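You operate a simulated robot arm through the tools that you are given. There is no shell and no other tool. Be economical: measure what you need, move in short steps, check, and stop when the job is done.

The job below is to be done with a simulated robot arm. You get a single attempt, and the scene is never put back.

Task
Gauge spacers 4 and 3: GO into the green tray, NO GO into the red.
Fine: leave the gauge open.

It is judged by the outcome, as a careful person would: the job done as asked, and still so three seconds after it is handed in. It fails if anything else is knocked over, pushed out of place, dropped, spilled or broken.

Robot
A 6-joint arm with a two-finger parallel gripper, fixed in place. Base frame: the origin is at the foot of the arm, x ahead of it, y to its left, z up; the work surface is at about z = 0.88. Lengths are in m, angles in rad, forces in N, time in s.
With the tool pointing down near the work surface it reaches from about 0.26 to 0.66 m from the base axis. Its first joint turns from -1.152 to 1.152 rad. Payload 2.9 kg.
The TCP is the grasp point between the finger pads, 0.03 m short of the fingertips. In the tool frame z runs along the fingers and y along their closing line. Largest opening 0.11 m; finger width 0.02, thickness 0.01; the body of the gripper, 0.048 by 0.112 m, starts 0.055 m behind the TCP.
Orientation is that of the tool frame in the base frame, as [roll, pitch, yaw] about the fixed x, y, z axes, in that order (R = Rz(yaw) Ry(pitch) Rx(roll)). With the fingers straight down and closing along the base's y, the tool's x points along the base's -x, its y along +y and its z along -z.

Tools
- The arm moves only by the tool drive_tool. Its argument "targets" is a list of rows, each a list of 3 entries, a list of its own where there are three numbers: the turn, a rotation vector about the tool's x, y, z in units of 180 degrees (1.0 is 180 degrees), then the shift along the tool's x, y, z in units of 100 mm (1.0 is 100 mm), then the opening, from 0 (shut) to 1 (fully open). In form: [[[wx, wy, wz], [dx, dy, dz], fingers], ...]. A call has 1 to 8 rows; each row is the pose to reach, as a shift and turn from the pose commanded when the call began, along the tool's axes at that moment. A call with a number of a shift or a turn outside -1 to 1 is refused whole. Each row takes 0.2 s and may step no farther than 0.05 m and 0.15 rad from the row before; otherwise, or with a gripper value out of range, the whole call is refused. A pose out of reach is approached as far as the arm can. The call stops where the force on the tool passes 70 N (or 10 N more than at its start, if that is more) or the arm is blocked; 0.2 s more then pass. The fingers move at their own pace (about 0.108 m/s each) and stop on an object; they squeeze with about 42 N. The grip force told is the motor's: it shows also when the fingers shut on nothing. Time passes only in rows, and 0.2 s behind the last, so rows that repeat a pose let the fingers close. It gives the time, the measured TCP pose, the force on the tool (base axes), the opening and the grip force at its end, in the units of the frame above (readings bear some noise), with the torque about the TCP (base axes, N m) and any sound that the robot's microphone picked up.
- Cameras (640 x 400 px; columns grow to the right, rows downward): "scene" is fixed at [0.0781, 0.4303, 1.395]; the picture's right is [-0.79, -0.61, 0.00], its down [-0.28, 0.37, -0.89] and it looks along [0.54, -0.70, -0.47] (base axes); focal length 321 px, centre (320, 200). "wrist" rides on the gripper at [0.072, 0.017, -0.103] in the tool frame; the picture's right is [-0.23, 0.97, 0.00], its down [-0.76, -0.18, -0.62] and it looks along [-0.61, -0.14, 0.78] (tool axes); focal length 222 px, centre (320, 200). There is no depth. A picture from a camera that has moved, and an enlarged one, comes with that camera's place and axes in the base frame and with its lens.
- grab_frame(camera): a new picture of that camera. No time passes.
- inspect(camera, box): a new picture of the part [left, top, right, bottom] of that camera's present view, enlarged. No time passes.
- hand_in(): hands the job in; it is judged then, once.

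Go step by step. Nothing tells you positions but the pictures and the camera data: compare them with the known pose of the tool, close in by small moves and look again before you grip or let go. The budget is 120 turns and 76 pictures, counting those below and the enlarged ones. Unless the task says otherwise, let go and move clear before handing in, and close with one line.

The tools are called after "Emit:" as name(argument=value, ...) on one line, values as JSON. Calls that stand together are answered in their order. drive_tool: Moves the arm, as the interface text tells. Its arguments: {"type":"object","properties":{"targets":{"type":"array","items":{"type":"array"}}},"required":["targets"]} The other tools are called the same way: grab_frame (camera) takes a picture; inspect (camera, box) takes an enlarged picture of a part of a camera's view; hand_in () hands the job in.

At the start:

```text
time_s: 0.0
tool_pos: [0.3407, -0.2398, 1.119]
ee_rot: [-3.141, 0.001, -3.141]
contact_force: [0.4, 1.4, -0.2]
wrist_torque: [0.0, 0.0, 0.02]
grip_width: 0.11
gripper_force: 0.1
```

scene: 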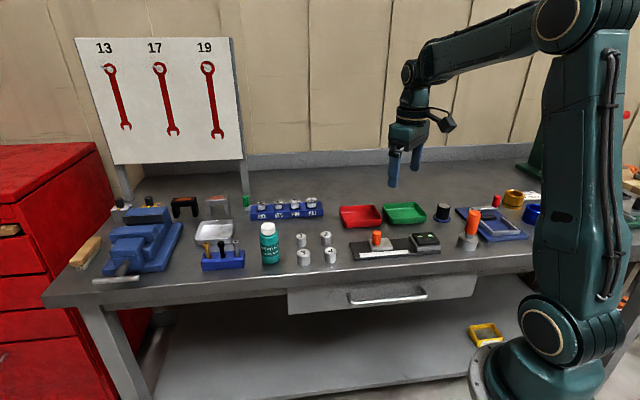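
wrist: 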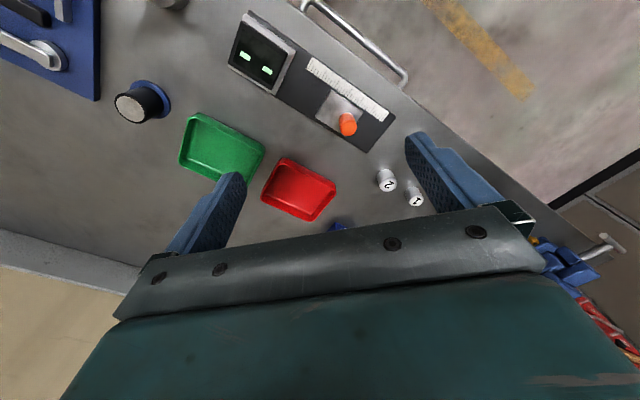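

I see four spacers near the front edge, a gauge with an orange knob and display, and the red and green trays. I'll look closer at these.

Emit:
inspect(camera="scene", box=[240, 180, 460, 290])

Emit:
inspect(camera="scene", box=[340, 215, 450, 270])

Emit:
inspect(camera="wrist", box=[220, 0, 460, 220])

```text
2.91 times, centred on (350, 235) of scene
camera zoom: at [0.0781, 0.4303, 1.395], right [-0.79, -0.61, 0.0], down [-0.28, 0.37, -0.89], along [0.54, -0.7, -0.47], focal length 933 px, centre (233, 98)
```

zoom: 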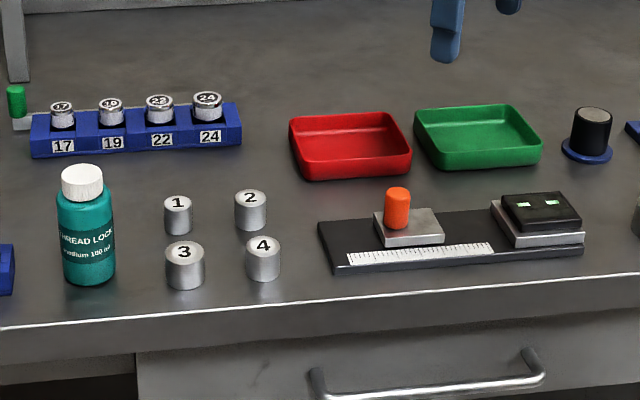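

```text
5.82 times, centred on (395, 242) of scene
camera zoom: at [0.0781, 0.4303, 1.395], right [-0.79, -0.61, 0.0], down [-0.28, 0.37, -0.89], along [0.54, -0.7, -0.47], focal length 1865 px, centre (-116, -47)
```

zoom: 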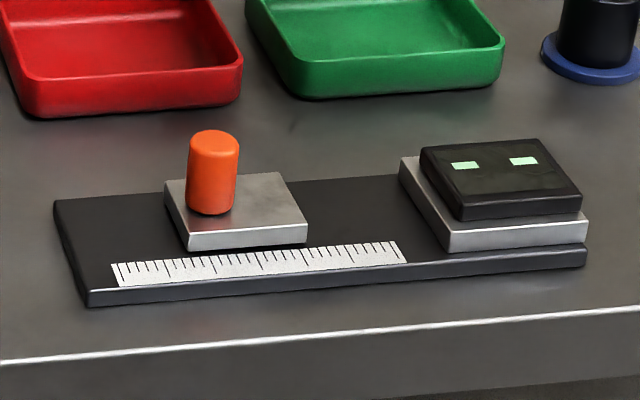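

```text
1.82 times, centred on (340, 110) of wrist
camera zoom: at [0.2677, -0.2245, 1.2217], right [0.23, 0.97, 0.0], down [0.76, -0.18, 0.62], along [0.61, -0.14, -0.78], focal length 404 px, centre (284, 364)
```

zoom: 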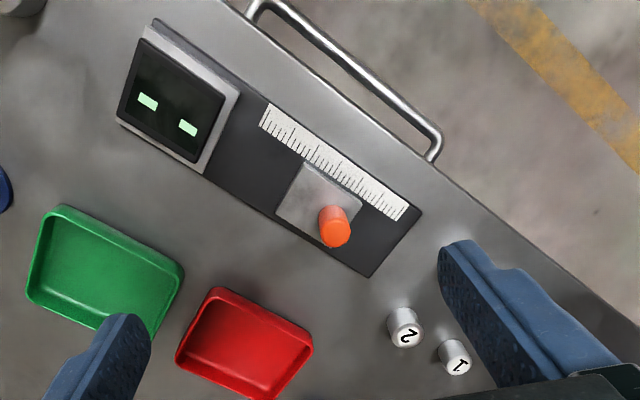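

The spacers 3 and 4 look to be near (0.50,-0.05) and (0.45,-0.095); the gauge axis runs about 38° in the plane. I'll turn the tool so the fingers close across the gauge axis and move toward spacer 4.

Emit:
drive_tool(targets=[[[0, 0, -0.042], [-0.16, 0.2, 0.06], 0.6], [[0, 0, -0.084], [-0.32, 0.4, 0.12], 0.6], [[0, 0, -0.126], [-0.48, 0.6, 0.18], 0.6], [[0, 0, -0.168], [-0.64, 0.8, 0.24], 0.6], [[0, 0, -0.21], [-0.8, 1.0, 0.3], 0.6]])

Emit:
grab_frame(camera="wrist")

Emit:
grab_frame(camera="scene")

```text
time_s: 1.2
tool_pos: [0.4214, -0.1404, 1.0886]
ee_rot: [-3.141, 0.0, -2.479]
contact_force: [0.5, 0.5, 0.7]
wrist_torque: [-0.01, -0.01, 0.0]
grip_width: 0.0658
gripper_force: 0.2
```

```text
70 pictures are left
camera wrist: at [0.3529, -0.1724, 1.1921], right [-0.42, 0.91, 0.0], down [0.71, 0.33, 0.62], along [0.57, 0.26, -0.78], focal length 222 px, centre (320, 200)
```

wrist: 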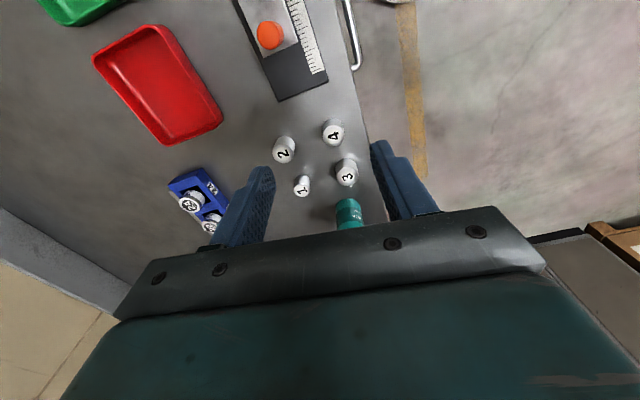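

```text
69 pictures are left
```

scene: 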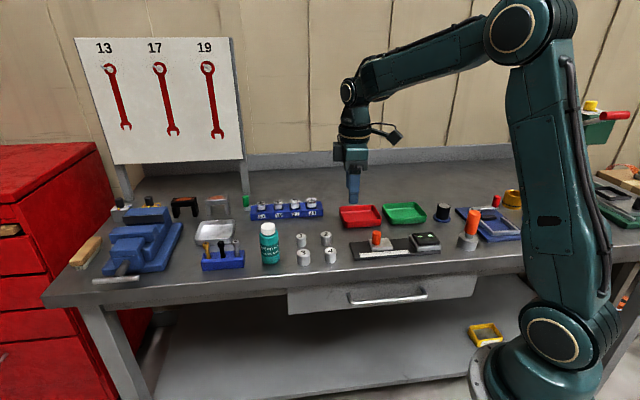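

The gauge axis is really at about 45°, so I'll turn the tool a little more and come in above spacer 4.

Emit:
drive_tool(targets=[[[0, 0, -0.02], [-0.24, 0.06, 0.3], 0.6], [[0, 0, -0.0393], [-0.477, 0.115, 0.6], 0.6], [[0, 0, -0.0393], [-0.477, 0.115, 0.9], 0.6]])

Emit:
grab_frame(camera="wrist")

Emit:
inspect(camera="scene", box=[270, 180, 400, 270])

```text
time_s: 2.0
tool_pos: [0.4508, -0.1037, 0.9988]
ee_rot: [3.14, 0.0, -2.357]
contact_force: [0.2, -0.2, -0.2]
wrist_torque: [0.0, 0.01, -0.01]
grip_width: 0.0659
gripper_force: 0.1
```

```text
68 pictures are left
camera wrist: at [0.3873, -0.1429, 1.1025], right [-0.53, 0.85, 0.0], down [0.66, 0.41, 0.62], along [0.53, 0.33, -0.78], focal length 222 px, centre (320, 200)
```

wrist: 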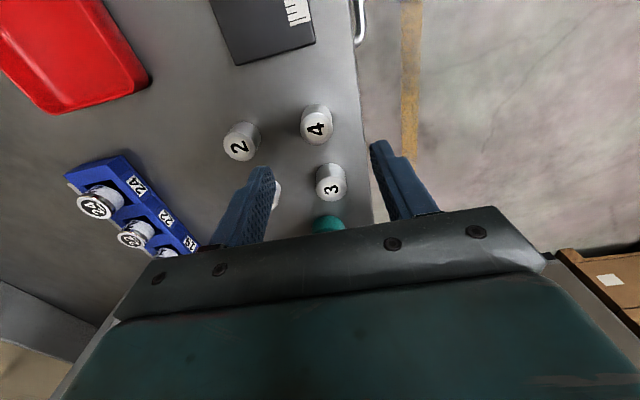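

```text
4.44 times, centred on (335, 225) of scene
camera zoom: at [0.0781, 0.4303, 1.395], right [-0.79, -0.61, 0.0], down [-0.28, 0.37, -0.89], along [0.54, -0.7, -0.47], focal length 1425 px, centre (253, 89)
```

zoom: 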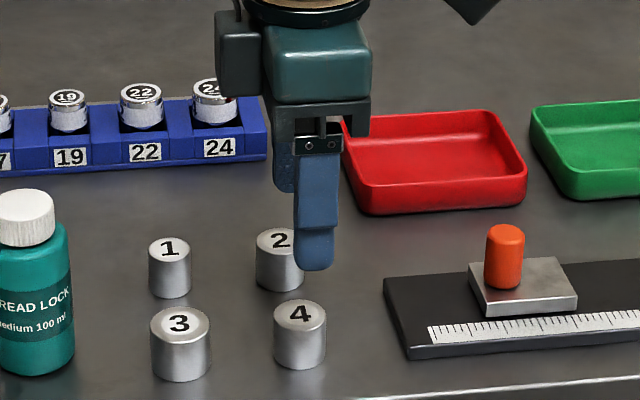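

Spacer 4 is nearly under the TCP. I'll zoom in to measure the remaining offset.

Emit:
inspect(camera="wrist", box=[260, 90, 380, 210])

```text
3.33 times, centred on (320, 150) of wrist
camera zoom: at [0.3873, -0.1429, 1.1025], right [-0.53, 0.85, 0.0], down [0.66, 0.41, 0.62], along [0.53, 0.33, -0.78], focal length 740 px, centre (320, 367)
```

zoom: 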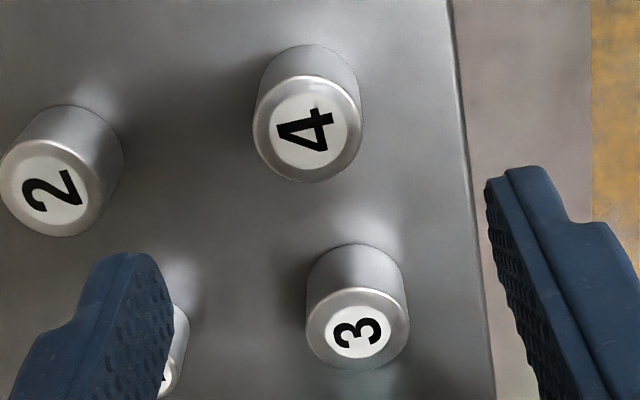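

Spacer 4 is offset only about (1, -2) mm in the tool frame, about 28 mm across and 30 mm tall. I'll descend, leaving the fingers open, then close.

Emit:
drive_tool(targets=[[[0, 0, 0], [0.01, -0.023, 0.3], 0.6], [[0, 0, 0], [0.01, -0.023, 0.6], 0.6], [[0, 0, 0], [0.01, -0.023, 0.85], 0.6]])

Emit:
grab_frame(camera="wrist")

```text
time_s: 2.8
tool_pos: [0.4515, -0.1053, 0.9152]
ee_rot: [-3.141, 0.001, -2.356]
contact_force: [0.8, -0.9, -0.5]
wrist_torque: [-0.01, 0.0, -0.02]
grip_width: 0.066
gripper_force: 0.0
```

```text
65 pictures are left
camera wrist: at [0.3882, -0.1446, 1.0178], right [-0.53, 0.85, 0.0], down [0.66, 0.41, 0.62], along [0.53, 0.33, -0.78], focal length 222 px, centre (320, 200)
```

wrist: 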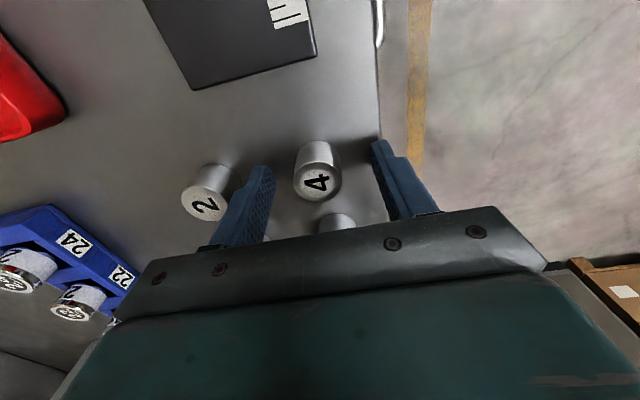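

Spacer 4 sits centred between the fingers. Closing, then lifting.

Emit:
drive_tool(targets=[[[0, 0, 0], [0, 0, 0], 0.1], [[0, 0, 0], [0, 0, 0], 0.1], [[0, 0, 0], [0, 0, 0], 0.1], [[0, 0, 0], [0, 0, 0], 0.1]])

Emit:
drive_tool(targets=[[[0, 0, 0], [0, 0, -0.2], 0.1], [[0, 0, 0], [0, 0, -0.5], 0.1], [[0, 0, 0], [0, 0, -0.9], 0.1]])

Emit:
inspect(camera="scene", box=[270, 180, 400, 270])

```text
time_s: 3.8
tool_pos: [0.4513, -0.1048, 0.9152]
ee_rot: [-3.141, 0.001, -2.359]
contact_force: [-0.8, -0.2, 0.4]
wrist_torque: [0.01, 0.02, -0.03]
grip_width: 0.0283
gripper_force: 41.9
```

```text
time_s: 4.6
tool_pos: [0.4505, -0.1044, 1.0063]
ee_rot: [3.141, -0.001, -2.359]
contact_force: [-0.4, 0.0, -0.4]
wrist_torque: [0.01, 0.02, -0.02]
grip_width: 0.0285
gripper_force: 41.7
```

```text
4.44 times, centred on (335, 225) of scene
camera zoom: at [0.0781, 0.4303, 1.395], right [-0.79, -0.61, 0.0], down [-0.28, 0.37, -0.89], along [0.54, -0.7, -0.47], focal length 1425 px, centre (253, 89)
```

zoom: 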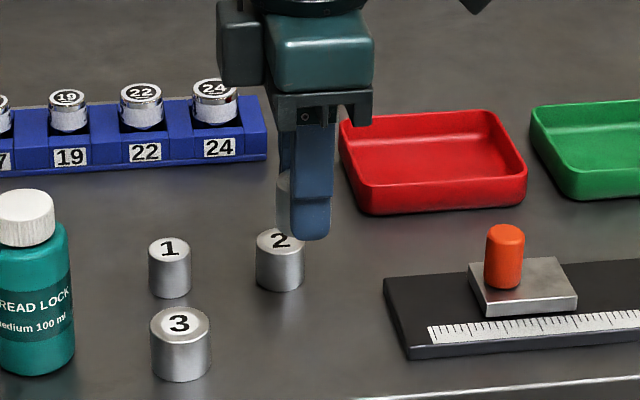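

Spacer 4 is held. Carrying it at height to above the gauge gap, estimated at (0.334,-0.249).

Emit:
drive_tool(targets=[[[0, 0, 0], [0.3, -0.05, 0], 0.1], [[0, 0, 0], [0.65, -0.1, 0], 0.1], [[0, 0, 0], [0.95, -0.1, 0], 0.1]])

Emit:
drive_tool(targets=[[[0, 0, 0], [0.3, -0.05, 0], 0.1], [[0, 0, 0], [0.65, -0.09, 0], 0.1], [[0, 0, 0], [0.9, -0.09, 0], 0.1]])

Emit:
grab_frame(camera="wrist")

Emit:
inspect(camera="scene", box=[340, 190, 460, 270])

```text
time_s: 5.4
tool_pos: [0.39, -0.1802, 1.0036]
ee_rot: [3.141, -0.002, -2.358]
contact_force: [-0.4, -0.7, 0.1]
wrist_torque: [-0.02, 0.01, -0.02]
grip_width: 0.0284
gripper_force: 42.3
```

```text
time_s: 6.2
tool_pos: [0.334, -0.2509, 1.005]
ee_rot: [3.141, 0.0, -2.359]
contact_force: [-0.5, -0.2, -1.1]
wrist_torque: [0.01, -0.02, 0.01]
grip_width: 0.0283
gripper_force: 42.2
```

```text
63 pictures are left
camera wrist: at [0.2708, -0.2908, 1.1081], right [-0.53, 0.85, 0.0], down [0.66, 0.41, 0.62], along [0.53, 0.33, -0.78], focal length 222 px, centre (320, 200)
```

wrist: 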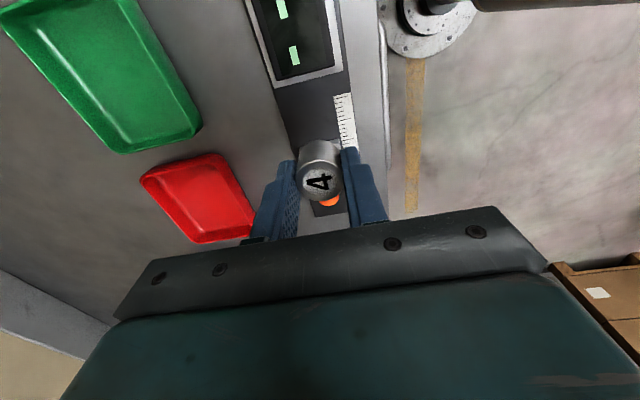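

```text
5.00 times, centred on (400, 230) of scene
camera zoom: at [0.0781, 0.4303, 1.395], right [-0.79, -0.61, 0.0], down [-0.28, 0.37, -0.89], along [0.54, -0.7, -0.47], focal length 1603 px, centre (-80, 50)
```

zoom: 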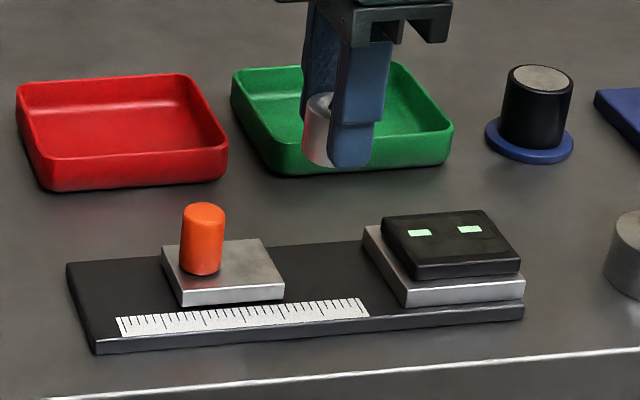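

The gap lies under the tool: the fixed block's face is about 38 mm ahead in tool x and the channel is centred. I'll go forward 10 mm, lower partway, and look again.

Emit:
drive_tool(targets=[[[0, 0, 0], [0.1, 0, 0.25], 0.1], [[0, 0, 0], [0.1, 0, 0.5], 0.1]])

Emit:
inspect(camera="wrist", box=[220, 40, 420, 220])

Emit:
inspect(camera="scene", box=[340, 190, 460, 270])

```text
time_s: 6.8
tool_pos: [0.328, -0.2567, 0.9521]
ee_rot: [3.141, 0.0, -2.359]
contact_force: [0.3, 0.4, -1.4]
wrist_torque: [0.02, 0.0, -0.01]
grip_width: 0.0282
gripper_force: 42.0
```

```text
2.22 times, centred on (320, 130) of wrist
camera zoom: at [0.2643, -0.2971, 1.0562], right [-0.53, 0.85, 0.0], down [0.67, 0.41, 0.62], along [0.53, 0.33, -0.78], focal length 494 px, centre (320, 356)
```

zoom: 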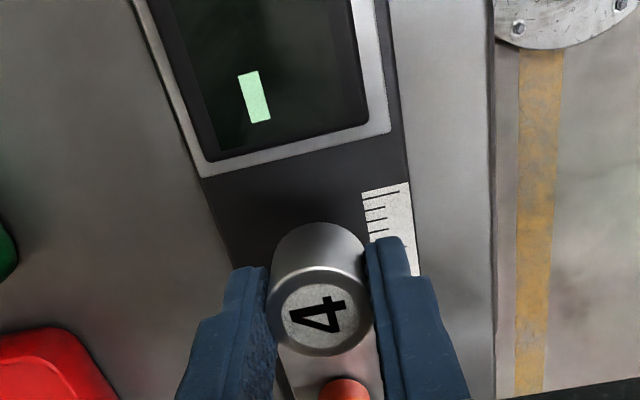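

```text
5.00 times, centred on (400, 230) of scene
camera zoom: at [0.0781, 0.4303, 1.395], right [-0.79, -0.61, 0.0], down [-0.28, 0.37, -0.89], along [0.54, -0.7, -0.47], focal length 1603 px, centre (-80, 50)
```

zoom: 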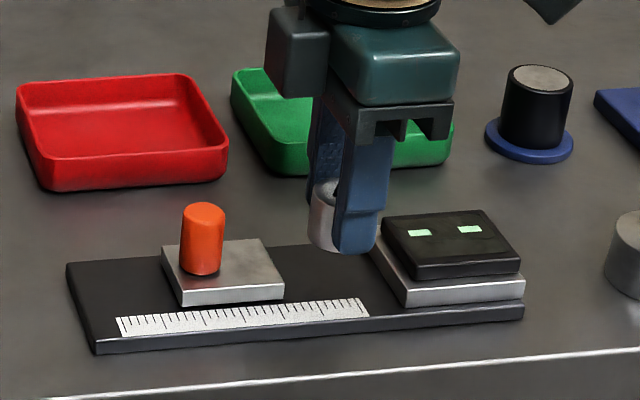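

The anvil face is about 29 mm ahead of the tool centre. I'll go 10 mm forward, then lower gently to about 3 mm above the plate.

Emit:
drive_tool(targets=[[[0, 0, 0], [0.1, 0, 0.0], 0.1], [[0, 0, 0], [0.1, 0, 0.15], 0.1], [[0, 0, 0], [0.1, 0, 0.25], 0.1]])

Emit:
inspect(camera="scene", box=[365, 215, 425, 265])

Emit:
inspect(camera="wrist", box=[220, 40, 420, 220])

```text
time_s: 7.6
tool_pos: [0.3206, -0.264, 0.929]
ee_rot: [-3.141, -0.001, -2.359]
contact_force: [0.2, -0.1, -0.4]
wrist_torque: [0.01, 0.02, -0.01]
grip_width: 0.0284
gripper_force: 42.5
```

```text
8.00 times, centred on (395, 240) of scene
camera zoom: at [0.0781, 0.4303, 1.395], right [-0.79, -0.61, 0.0], down [-0.28, 0.37, -0.89], along [0.54, -0.7, -0.47], focal length 2565 px, centre (-280, -120)
```

zoom: 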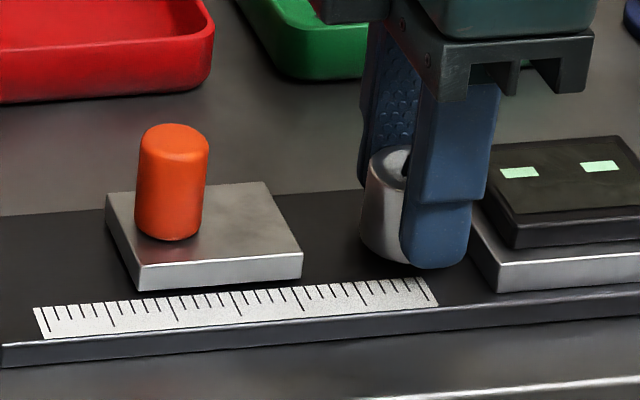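

```text
2.22 times, centred on (320, 130) of wrist
camera zoom: at [0.257, -0.3035, 1.0321], right [-0.53, 0.85, 0.0], down [0.67, 0.41, 0.62], along [0.53, 0.33, -0.78], focal length 494 px, centre (320, 356)
```

zoom: 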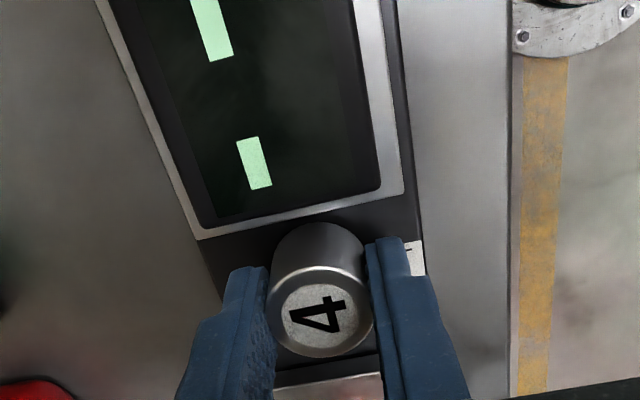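

The spacer hangs a few millimetres above the plate, between the jaws. Lowering in small steps until contact shows.

Emit:
drive_tool(targets=[[[0, 0, 0], [0, 0, 0.02], 0.1], [[0, 0, 0], [0, 0, 0.04], 0.1]])

Emit:
drive_tool(targets=[[[0, 0, 0], [0, 0, 0.015], 0.1]])

Emit:
inspect(camera="scene", box=[365, 215, 425, 265])

```text
time_s: 8.2
tool_pos: [0.3206, -0.2633, 0.9244]
ee_rot: [3.141, 0.0, -2.357]
contact_force: [-0.6, 0.6, 3.7]
wrist_torque: [0.01, -0.02, 0.01]
grip_width: 0.0282
gripper_force: 41.7
```

```text
time_s: 8.6
tool_pos: [0.3205, -0.264, 0.9245]
ee_rot: [-3.139, 0.001, -2.356]
contact_force: [-4.2, 4.6, 17.6]
wrist_torque: [0.2, 0.14, -0.02]
grip_width: 0.0283
gripper_force: 41.6
```

```text
8.00 times, centred on (395, 240) of scene
camera zoom: at [0.0778, 0.4306, 1.395], right [-0.79, -0.61, 0.0], down [-0.28, 0.37, -0.89], along [0.54, -0.7, -0.47], focal length 2565 px, centre (-280, -120)
```

zoom: 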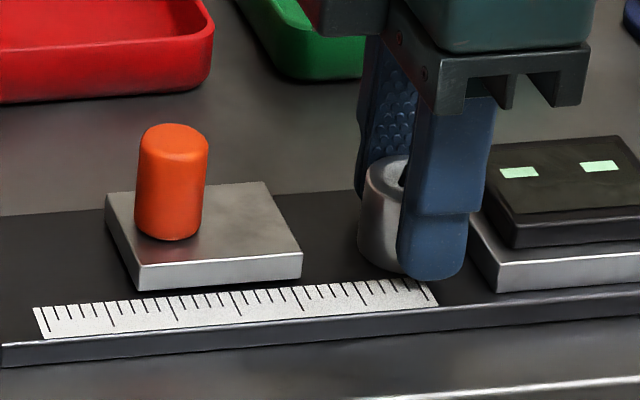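

It is seated on the plate (TCP 0.9244). I'll ease off the press, open, and rise.

Emit:
drive_tool(targets=[[[0, 0, 0], [0, 0, -0.017], 0.1], [[0, 0, 0], [0, 0, -0.017], 0.45], [[0, 0, 0], [0, 0, -0.017], 0.45]])

Emit:
drive_tool(targets=[[[0, 0, 0], [0, 0, -0.2], 0.45], [[0, 0, 0], [0, 0, -0.5], 0.45], [[0, 0, 0], [0, 0, -0.75], 0.45]])

Emit:
grab_frame(camera="wrist")

Emit:
inspect(camera="scene", box=[365, 215, 425, 265])

```text
time_s: 9.4
tool_pos: [0.3209, -0.2646, 0.9246]
ee_rot: [-3.14, 0.001, -2.357]
contact_force: [0.2, 0.1, -0.3]
wrist_torque: [-0.01, 0.02, -0.03]
grip_width: 0.0494
gripper_force: 0.0
```

```text
time_s: 10.2
tool_pos: [0.3215, -0.2627, 1.0009]
ee_rot: [-3.141, 0.0, -2.358]
contact_force: [-0.5, -0.2, 0.4]
wrist_torque: [0.02, -0.02, -0.03]
grip_width: 0.0497
gripper_force: 0.0
```

```text
56 pictures are left
camera wrist: at [0.2573, -0.3022, 1.1036], right [-0.53, 0.85, 0.0], down [0.67, 0.41, 0.62], along [0.53, 0.33, -0.78], focal length 222 px, centre (320, 200)
```

wrist: 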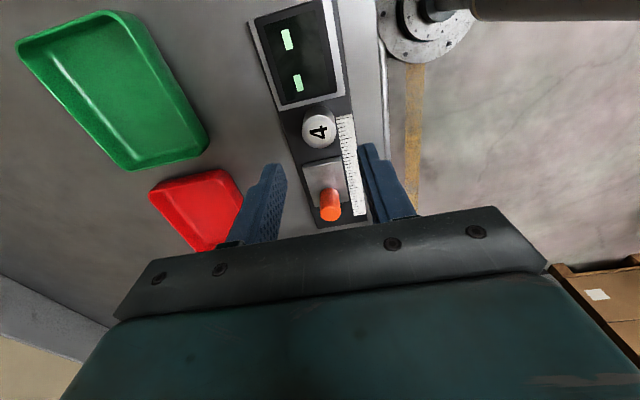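

```text
8.00 times, centred on (395, 240) of scene
camera zoom: at [0.0781, 0.4303, 1.395], right [-0.79, -0.61, 0.0], down [-0.28, 0.37, -0.89], along [0.54, -0.7, -0.47], focal length 2565 px, centre (-280, -120)
```

zoom: 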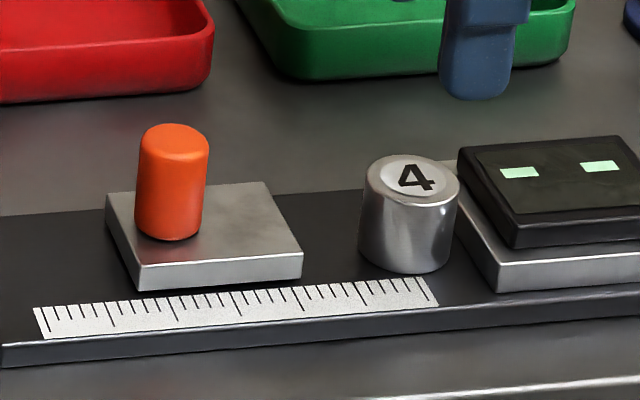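

Spacer 4 stands by the anvil. Next I move above the orange knob, roughly 80 mm back along tool x.

Emit:
drive_tool(targets=[[[0, 0, 0], [-0.3, -0.03, 0], 0.45], [[0, 0, 0], [-0.6, -0.07, 0], 0.45], [[0, 0, 0], [-0.8, -0.07, 0], 0.45]])

Emit:
inspect(camera="wrist", box=[220, 0, 420, 220])

```text
time_s: 11.0
tool_pos: [0.3826, -0.2129, 1.0009]
ee_rot: [3.141, 0.0, -2.359]
contact_force: [-0.1, 0.1, 0.1]
wrist_torque: [0.02, 0.0, -0.02]
grip_width: 0.0495
gripper_force: 0.1
```

```text
1.82 times, centred on (320, 110) of wrist
camera zoom: at [0.3194, -0.2507, 1.1045], right [-0.53, 0.85, 0.0], down [0.67, 0.41, 0.62], along [0.53, 0.33, -0.78], focal length 404 px, centre (320, 364)
```

zoom: 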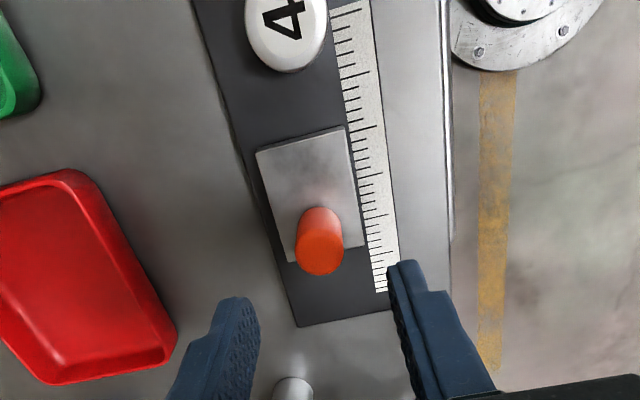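

The knob is within 3 mm of the tool axis. Descending around it, then closing.

Emit:
drive_tool(targets=[[[0, 0, 0], [0.03, 0, 0.3], 0.45], [[0, 0, 0], [0.03, 0, 0.61], 0.45]])

Emit:
inspect(camera="wrist", box=[220, 0, 420, 220])

Emit:
inspect(camera="scene", box=[365, 215, 425, 265])

```text
time_s: 11.6
tool_pos: [0.3815, -0.213, 0.9394]
ee_rot: [3.141, -0.001, -2.359]
contact_force: [-0.1, -0.3, 0.4]
wrist_torque: [0.02, 0.0, -0.02]
grip_width: 0.0495
gripper_force: 0.1
```

```text
1.82 times, centred on (320, 110) of wrist
camera zoom: at [0.3185, -0.2525, 1.0431], right [-0.53, 0.85, 0.0], down [0.67, 0.41, 0.62], along [0.53, 0.33, -0.78], focal length 404 px, centre (320, 364)
```

zoom: 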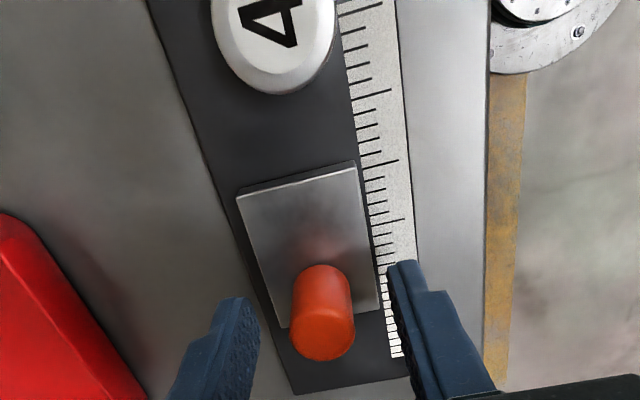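

```text
8.00 times, centred on (395, 240) of scene
camera zoom: at [0.0781, 0.4303, 1.395], right [-0.79, -0.61, 0.0], down [-0.28, 0.37, -0.89], along [0.54, -0.7, -0.47], focal length 2565 px, centre (-280, -120)
```

zoom: 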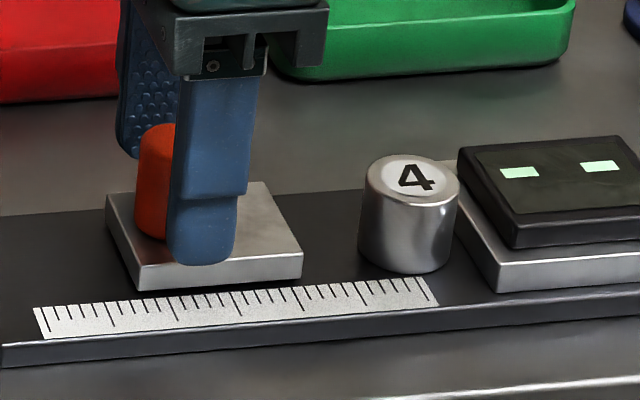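

The knob is between the fingers with the tips above the slide block. Closing on it.

Emit:
drive_tool(targets=[[[0, 0, 0], [0, 0, 0], 0.1], [[0, 0, 0], [0, 0, 0], 0.1], [[0, 0, 0], [0, 0, 0], 0.1]])

Emit:
drive_tool(targets=[[[0, 0, 0], [0.05, 0, 0], 0.1], [[0, 0, 0], [0.1, 0, 0], 0.1]])

Emit:
inspect(camera="scene", box=[365, 215, 425, 265])

```text
time_s: 12.4
tool_pos: [0.3821, -0.2115, 0.9396]
ee_rot: [3.14, 0.0, -2.359]
contact_force: [-3.7, 4.3, -4.1]
wrist_torque: [-0.31, -0.53, 0.03]
grip_width: 0.0213
gripper_force: 44.7
```

```text
time_s: 13.0
tool_pos: [0.3726, -0.2201, 0.9406]
ee_rot: [3.141, 0.0, -2.36]
contact_force: [-3.7, 4.7, -2.7]
wrist_torque: [-0.54, -0.07, 0.09]
grip_width: 0.0212
gripper_force: 45.2
```

```text
8.00 times, centred on (395, 240) of scene
camera zoom: at [0.0781, 0.4304, 1.395], right [-0.79, -0.61, 0.0], down [-0.28, 0.37, -0.89], along [0.54, -0.7, -0.47], focal length 2565 px, centre (-280, -120)
```

zoom: 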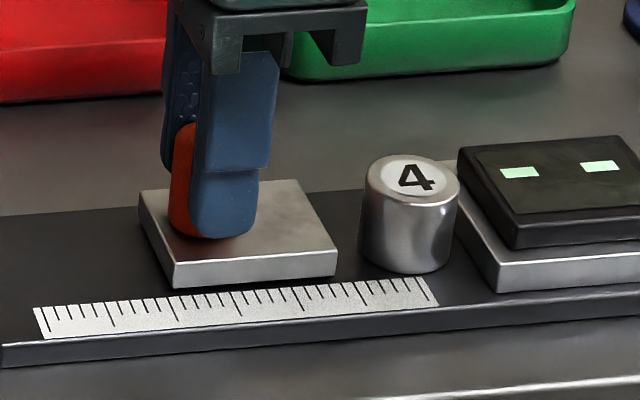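

The jaw slides freely with light force. About 12 mm to the spacer plus a few millimetres to the anvil; I'll advance slowly and watch the force.

Emit:
drive_tool(targets=[[[0, 0, 0], [0.03, 0, 0], 0.1], [[0, 0, 0], [0.06, 0, 0], 0.1], [[0, 0, 0], [0.08, 0, 0], 0.1], [[0, 0, 0], [0.1, 0, 0], 0.1]])

Emit:
inspect(camera="scene", box=[375, 215, 445, 265])

```text
time_s: 14.0
tool_pos: [0.3662, -0.2272, 0.9399]
ee_rot: [-3.138, 0.001, -2.359]
contact_force: [1.8, -1.0, 7.4]
wrist_torque: [0.02, 0.92, 0.06]
grip_width: 0.0216
gripper_force: 44.6
```

```text
8.00 times, centred on (410, 240) of scene
camera zoom: at [0.0781, 0.4303, 1.395], right [-0.79, -0.61, 0.0], down [-0.28, 0.37, -0.89], along [0.54, -0.7, -0.47], focal length 2565 px, centre (-400, -120)
```

zoom: 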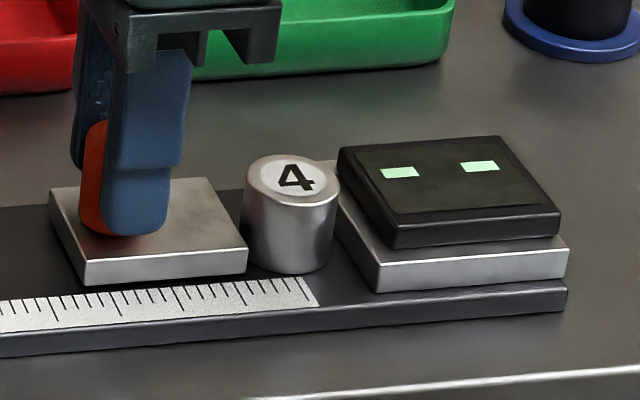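

Jaw is nearly at the spacer. Continuing in 1–2 mm steps.

Emit:
drive_tool(targets=[[[0, 0, 0], [0.02, 0, 0], 0.1], [[0, 0, 0], [0.04, 0, 0], 0.1], [[0, 0, 0], [0.05, 0, 0], 0.1]])

Emit:
inspect(camera="scene", box=[375, 215, 445, 265])

Emit:
inspect(camera="wrist", box=[220, 0, 420, 220])

```text
time_s: 14.8
tool_pos: [0.3627, -0.2316, 0.9406]
ee_rot: [-3.138, 0.003, -2.358]
contact_force: [6.9, -5.3, 15.0]
wrist_torque: [0.24, 0.53, -0.06]
grip_width: 0.0213
gripper_force: 45.1
```

```text
8.00 times, centred on (410, 240) of scene
camera zoom: at [0.0781, 0.4303, 1.395], right [-0.79, -0.61, 0.0], down [-0.28, 0.37, -0.89], along [0.54, -0.7, -0.47], focal length 2565 px, centre (-400, -120)
```

zoom: 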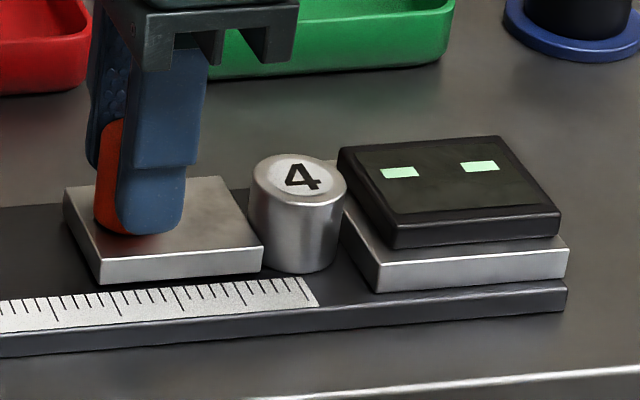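

```text
1.82 times, centred on (320, 110) of wrist
camera zoom: at [0.2987, -0.2709, 1.0429], right [-0.53, 0.85, 0.0], down [0.66, 0.41, 0.62], along [0.53, 0.33, -0.78], focal length 404 px, centre (320, 364)
```

zoom: 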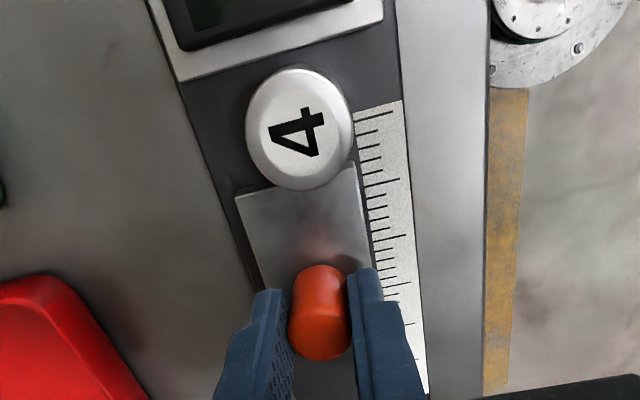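

The jaw now pushes the spacer toward the anvil. Continuing in 1 mm steps.

Emit:
drive_tool(targets=[[[0, 0, 0], [0.01, 0, 0], 0.1], [[0, 0, 0], [0.02, 0, 0], 0.1], [[0, 0, 0], [0.03, 0, 0], 0.1]])

Emit:
inspect(camera="scene", box=[375, 215, 445, 265])

```text
time_s: 15.6
tool_pos: [0.3599, -0.2326, 0.9397]
ee_rot: [-3.137, 0.001, -2.359]
contact_force: [7.5, -5.5, 26.1]
wrist_torque: [0.52, 0.27, 0.01]
grip_width: 0.0214
gripper_force: 44.8
```

```text
8.00 times, centred on (410, 240) of scene
camera zoom: at [0.078, 0.4304, 1.395], right [-0.79, -0.61, 0.0], down [-0.28, 0.37, -0.89], along [0.54, -0.7, -0.47], focal length 2565 px, centre (-400, -120)
```

zoom: 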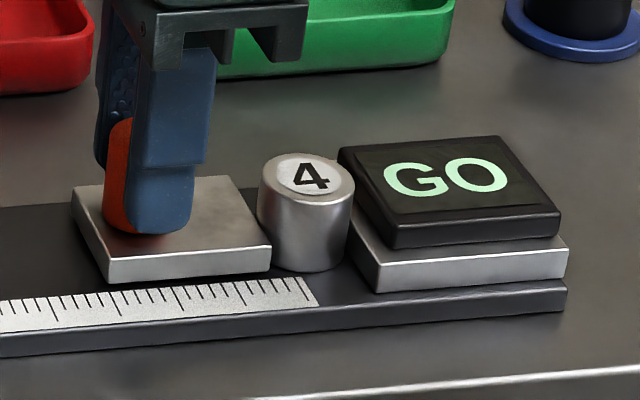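

The display reads GO. I'll nudge a hair more to make sure the reading is of a fully closed jaw.

Emit:
drive_tool(targets=[[[0, 0, 0], [0.005, 0, 0], 0.1], [[0, 0, 0], [0.01, 0, 0], 0.1], [[0, 0, 0], [0.01, 0, 0], 0.1]])

Emit:
inspect(camera="scene", box=[375, 215, 445, 265])

```text
time_s: 16.4
tool_pos: [0.3599, -0.2347, 0.9397]
ee_rot: [-3.14, 0.002, -2.355]
contact_force: [11.6, -1.4, 21.2]
wrist_torque: [0.31, 0.36, 0.06]
grip_width: 0.0213
gripper_force: 45.0
```

```text
8.00 times, centred on (410, 240) of scene
camera zoom: at [0.0782, 0.4304, 1.395], right [-0.79, -0.61, 0.0], down [-0.28, 0.37, -0.89], along [0.54, -0.7, -0.47], focal length 2565 px, centre (-400, -120)
```

zoom: 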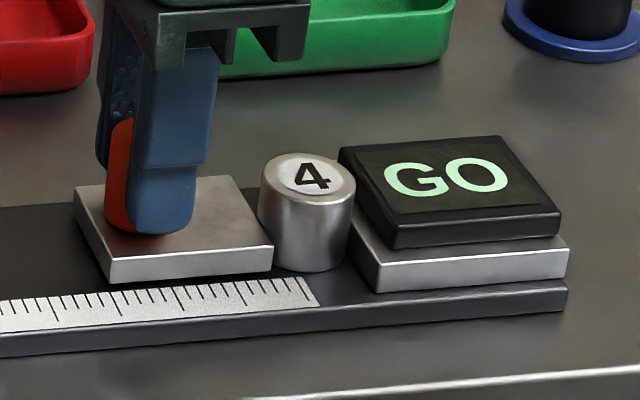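

Still GO with resistance rising. One more small push to confirm it does not move further.

Emit:
drive_tool(targets=[[[0, 0, 0], [0.005, 0, 0], 0.1], [[0, 0, 0], [0.01, 0, 0], 0.1], [[0, 0, 0], [0.015, 0, 0], 0.1]])

Emit:
inspect(camera="scene", box=[375, 215, 445, 265])

```text
time_s: 17.2
tool_pos: [0.3593, -0.2353, 0.9392]
ee_rot: [-3.139, 0.004, -2.354]
contact_force: [17.5, 10.0, 20.5]
wrist_torque: [0.46, 0.31, 0.06]
grip_width: 0.0214
gripper_force: 45.2
```

```text
8.00 times, centred on (410, 240) of scene
camera zoom: at [0.0783, 0.4307, 1.3949], right [-0.79, -0.61, 0.0], down [-0.28, 0.37, -0.89], along [0.54, -0.7, -0.47], focal length 2565 px, centre (-400, -120)
```

zoom: 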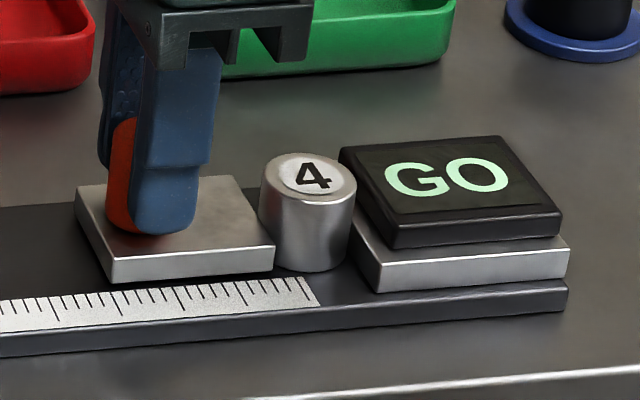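

Spacer 4 is clamped firmly: GO confirmed. Now I draw the jaw back to its starting place and release the knob.

Emit:
drive_tool(targets=[[[0, 0, 0], [-0.03, 0, 0], 0.1], [[0, 0, 0], [-0.1, 0, 0], 0.1], [[0, 0, 0], [-0.2, 0, 0], 0.1], [[0, 0, 0], [-0.305, 0, 0], 0.1], [[0, 0, 0], [-0.305, 0, 0], 0.1]])

Emit:
drive_tool(targets=[[[0, 0, 0], [0, 0, 0], 0.45], [[0, 0, 0], [0, 0, 0], 0.45], [[0, 0, 0], [0, 0, -0.3], 0.45], [[0, 0, 0], [0, 0, -0.62], 0.45]])

Emit:
inspect(camera="scene", box=[365, 215, 435, 265])

```text
time_s: 18.4
tool_pos: [0.3794, -0.2153, 0.9391]
ee_rot: [-3.139, 0.0, -2.36]
contact_force: [4.4, -5.7, 28.8]
wrist_torque: [0.12, 0.65, 0.0]
grip_width: 0.0214
gripper_force: 45.3
```

```text
time_s: 19.4
tool_pos: [0.3796, -0.2143, 1.0018]
ee_rot: [3.14, -0.001, -2.358]
contact_force: [0.3, 0.3, 0.5]
wrist_torque: [0.03, 0.0, 0.01]
grip_width: 0.0494
gripper_force: 0.0
```

```text
8.00 times, centred on (400, 240) of scene
camera zoom: at [0.0781, 0.4303, 1.395], right [-0.79, -0.61, 0.0], down [-0.28, 0.37, -0.89], along [0.54, -0.7, -0.47], focal length 2565 px, centre (-320, -120)
```

zoom: 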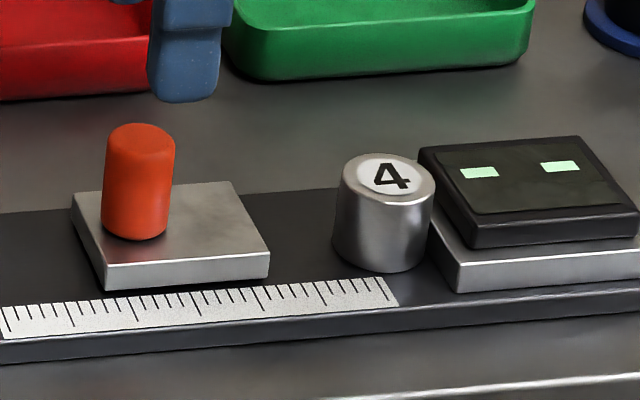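

The gauge is open again and spacer 4 stands against the anvil. Moving above it to pick it up.

Emit:
drive_tool(targets=[[[0, 0, 0], [0.3, 0.03, 0], 0.45], [[0, 0, 0], [0.6, 0.06, 0], 0.45], [[0, 0, 0], [0.82, 0.06, 0], 0.45]])

Emit:
inspect(camera="wrist", box=[220, 40, 420, 220])

```text
time_s: 20.2
tool_pos: [0.3162, -0.268, 1.001]
ee_rot: [3.139, 0.001, -2.358]
contact_force: [0.0, 0.3, 0.8]
wrist_torque: [0.03, -0.01, 0.01]
grip_width: 0.0494
gripper_force: 0.0
```

```text
2.22 times, centred on (320, 130) of wrist
camera zoom: at [0.253, -0.307, 1.1039], right [-0.53, 0.85, 0.0], down [0.66, 0.41, 0.62], along [0.53, 0.33, -0.78], focal length 494 px, centre (320, 356)
```

zoom: 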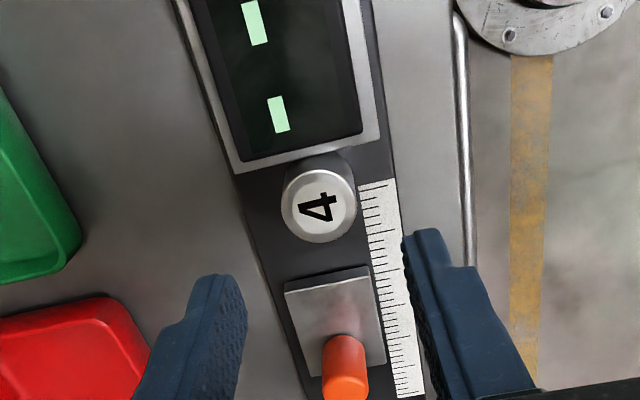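

Spacer 4 is right under the tool. Descending, gripping and lifting.

Emit:
drive_tool(targets=[[[0, 0, 0], [0, 0, 0.4], 0.45], [[0, 0, 0], [0, 0, 0.75], 0.45], [[0, 0, 0], [0, 0, 0.75], 0.1], [[0, 0, 0], [0, 0, 0.75], 0.1], [[0, 0, 0], [0, 0, 0.75], 0.1], [[0, 0, 0], [0, 0, 0.5], 0.1], [[0, 0, 0], [0, 0, 0.2], 0.1], [[0, 0, 0], [0, 0, -0.1], 0.1]])

Emit:
grab_frame(camera="scene")

Emit:
grab_frame(camera="wrist")

```text
time_s: 22.0
tool_pos: [0.3162, -0.2673, 1.0112]
ee_rot: [3.141, 0.0, -2.359]
contact_force: [0.7, 0.9, -0.9]
wrist_torque: [0.0, 0.01, 0.01]
grip_width: 0.0282
gripper_force: 41.6
```

```text
42 pictures are left
```

scene: 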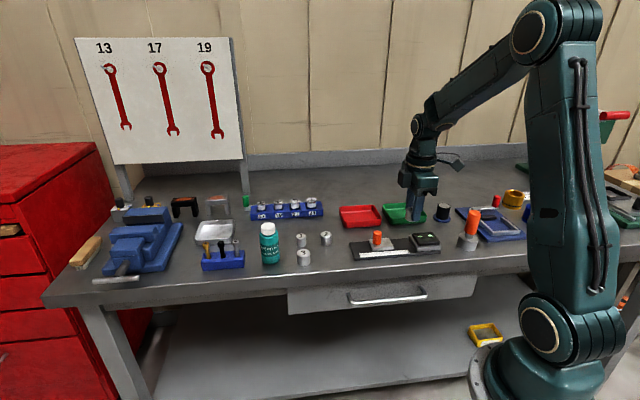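

```text
41 pictures are left
camera wrist: at [0.2524, -0.306, 1.1143], right [-0.53, 0.85, 0.0], down [0.67, 0.41, 0.62], along [0.53, 0.33, -0.78], focal length 222 px, centre (320, 200)
```

wrist: 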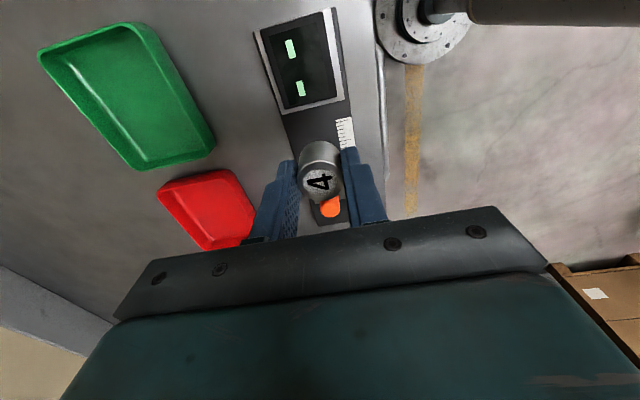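

Spacer 4 is held above the gauge. The green tray lies near (0.39,-0.41); moving over it at this height and re-measuring.

Emit:
drive_tool(targets=[[[0, 0, 0], [0.1, -0.3, 0], 0.1], [[0, 0, 0], [0.2, -0.6, 0], 0.1], [[0, 0, 0], [0.3, -0.9, 0], 0.1]])

Emit:
drive_tool(targets=[[[0, 0, 0], [0.1, -0.3, 0], 0.1], [[0, 0, 0], [0.17, -0.6, 0], 0.1]])

Emit:
grab_frame(camera="wrist")

Emit:
inspect(camera="scene", box=[340, 170, 460, 250])

```text
time_s: 22.8
tool_pos: [0.3576, -0.3513, 1.0113]
ee_rot: [3.141, -0.001, -2.356]
contact_force: [0.7, -0.2, -1.1]
wrist_torque: [-0.03, 0.03, 0.0]
grip_width: 0.0281
gripper_force: 41.6
```

```text
time_s: 23.4
tool_pos: [0.3875, -0.4058, 1.01]
ee_rot: [3.138, -0.001, -2.358]
contact_force: [0.1, 0.8, -1.0]
wrist_torque: [0.03, 0.01, 0.01]
grip_width: 0.0282
gripper_force: 42.1
```

```text
40 pictures are left
camera wrist: at [0.3249, -0.4455, 1.1132], right [-0.53, 0.85, 0.0], down [0.67, 0.41, 0.62], along [0.53, 0.33, -0.78], focal length 222 px, centre (320, 200)
```

wrist: 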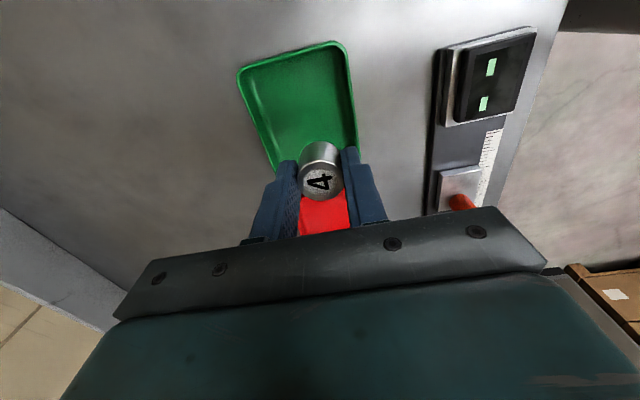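

```text
5.00 times, centred on (400, 210) of scene
camera zoom: at [0.0781, 0.4303, 1.395], right [-0.79, -0.61, 0.0], down [-0.28, 0.37, -0.89], along [0.54, -0.7, -0.47], focal length 1603 px, centre (-80, 150)
```

zoom: 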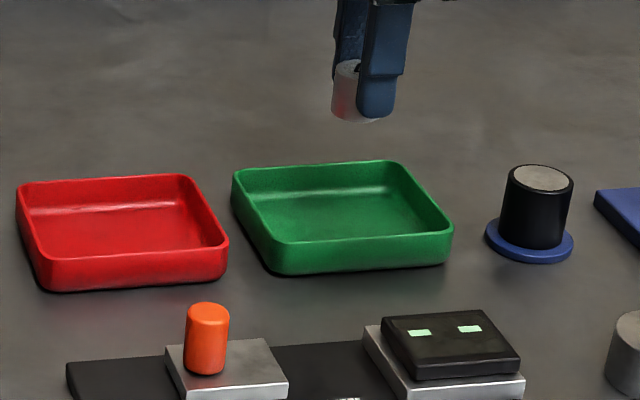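

By the wrist view, the green tray's centre is about (10,-12) mm away in tool axes (≈90 mm square). I'll set spacer 4 in it a bit off centre and descend gently.

Emit:
drive_tool(targets=[[[0, 0, 0], [0.24, -0.115, 0.1], 0.1], [[0, 0, 0], [0.24, -0.115, 0.4], 0.1], [[0, 0, 0], [0.24, -0.115, 0.7], 0.1], [[0, 0, 0], [0.24, -0.115, 0.8], 0.1]])

Emit:
grab_frame(camera="wrist")

Emit:
inspect(camera="scene", box=[340, 170, 460, 250])

```text
time_s: 24.4
tool_pos: [0.3804, -0.4327, 0.9306]
ee_rot: [-3.141, 0.0, -2.359]
contact_force: [0.5, -0.5, -0.7]
wrist_torque: [0.01, 0.02, -0.01]
grip_width: 0.0281
gripper_force: 42.4
```

```text
38 pictures are left
camera wrist: at [0.3171, -0.4721, 1.0337], right [-0.53, 0.85, 0.0], down [0.66, 0.41, 0.62], along [0.53, 0.33, -0.78], focal length 222 px, centre (320, 200)
```

wrist: 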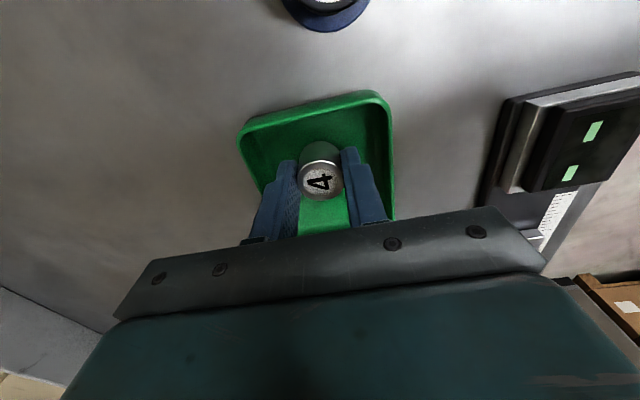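

```text
5.00 times, centred on (400, 210) of scene
camera zoom: at [0.0781, 0.4303, 1.395], right [-0.79, -0.61, 0.0], down [-0.28, 0.37, -0.89], along [0.54, -0.7, -0.47], focal length 1603 px, centre (-80, 150)
```

zoom: 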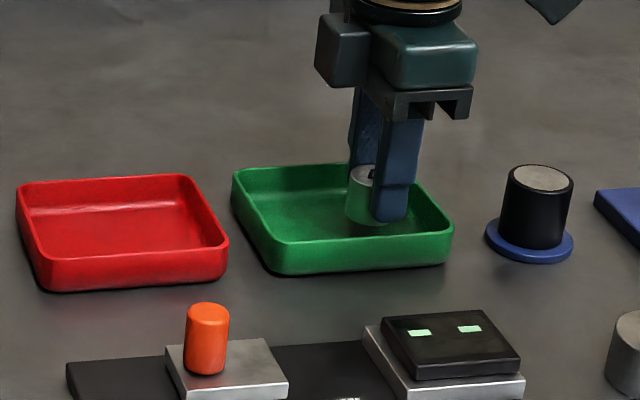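

Spacer 4 is inside the green tray's walls with clearance. Lowering the last bit in small steps.

Emit:
drive_tool(targets=[[[0, 0, 0], [0, 0, 0.04], 0.1], [[0, 0, 0], [0, 0, 0.08], 0.1]])

Emit:
drive_tool(targets=[[[0, 0, 0], [0, 0, 0.02], 0.1]])

```text
time_s: 25.0
tool_pos: [0.3807, -0.4321, 0.9224]
ee_rot: [-3.141, 0.0, -2.359]
contact_force: [0.1, 0.1, -0.8]
wrist_torque: [-0.03, 0.01, 0.03]
grip_width: 0.0281
gripper_force: 41.5
```

```text
time_s: 25.4
tool_pos: [0.379, -0.4323, 0.9217]
ee_rot: [-3.141, 0.0, -2.358]
contact_force: [-1.3, 0.5, 3.5]
wrist_torque: [-0.01, 0.04, 0.0]
grip_width: 0.0286
gripper_force: 41.9
```

It touches the tray floor. Opening slightly and rising straight up.

Emit:
drive_tool(targets=[[[0, 0, 0], [0, 0, 0], 0.37], [[0, 0, 0], [0, 0, 0], 0.37], [[0, 0, 0], [0, 0, -0.3], 0.37], [[0, 0, 0], [0, 0, -0.6], 0.37], [[0, 0, 0], [0, 0, -0.9], 0.37]])

Emit:
inspect(camera="scene", box=[340, 170, 460, 250])

```text
time_s: 26.6
tool_pos: [0.3798, -0.4331, 1.0111]
ee_rot: [3.141, 0.001, -2.359]
contact_force: [-1.0, -0.4, -0.2]
wrist_torque: [-0.03, 0.01, -0.01]
grip_width: 0.0407
gripper_force: 0.0
```

```text
5.00 times, centred on (400, 210) of scene
camera zoom: at [0.0781, 0.4303, 1.395], right [-0.79, -0.61, 0.0], down [-0.28, 0.37, -0.89], along [0.54, -0.7, -0.47], focal length 1603 px, centre (-80, 150)
```

zoom: 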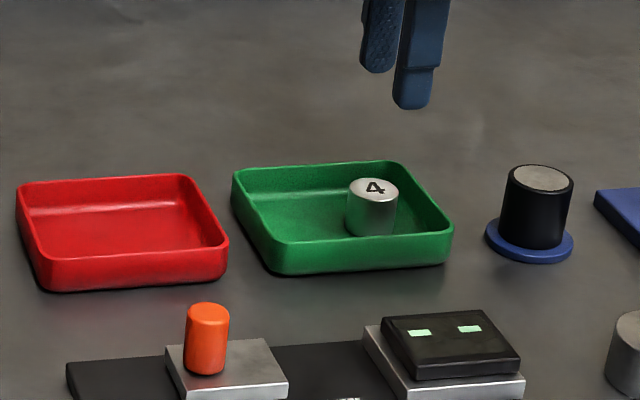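

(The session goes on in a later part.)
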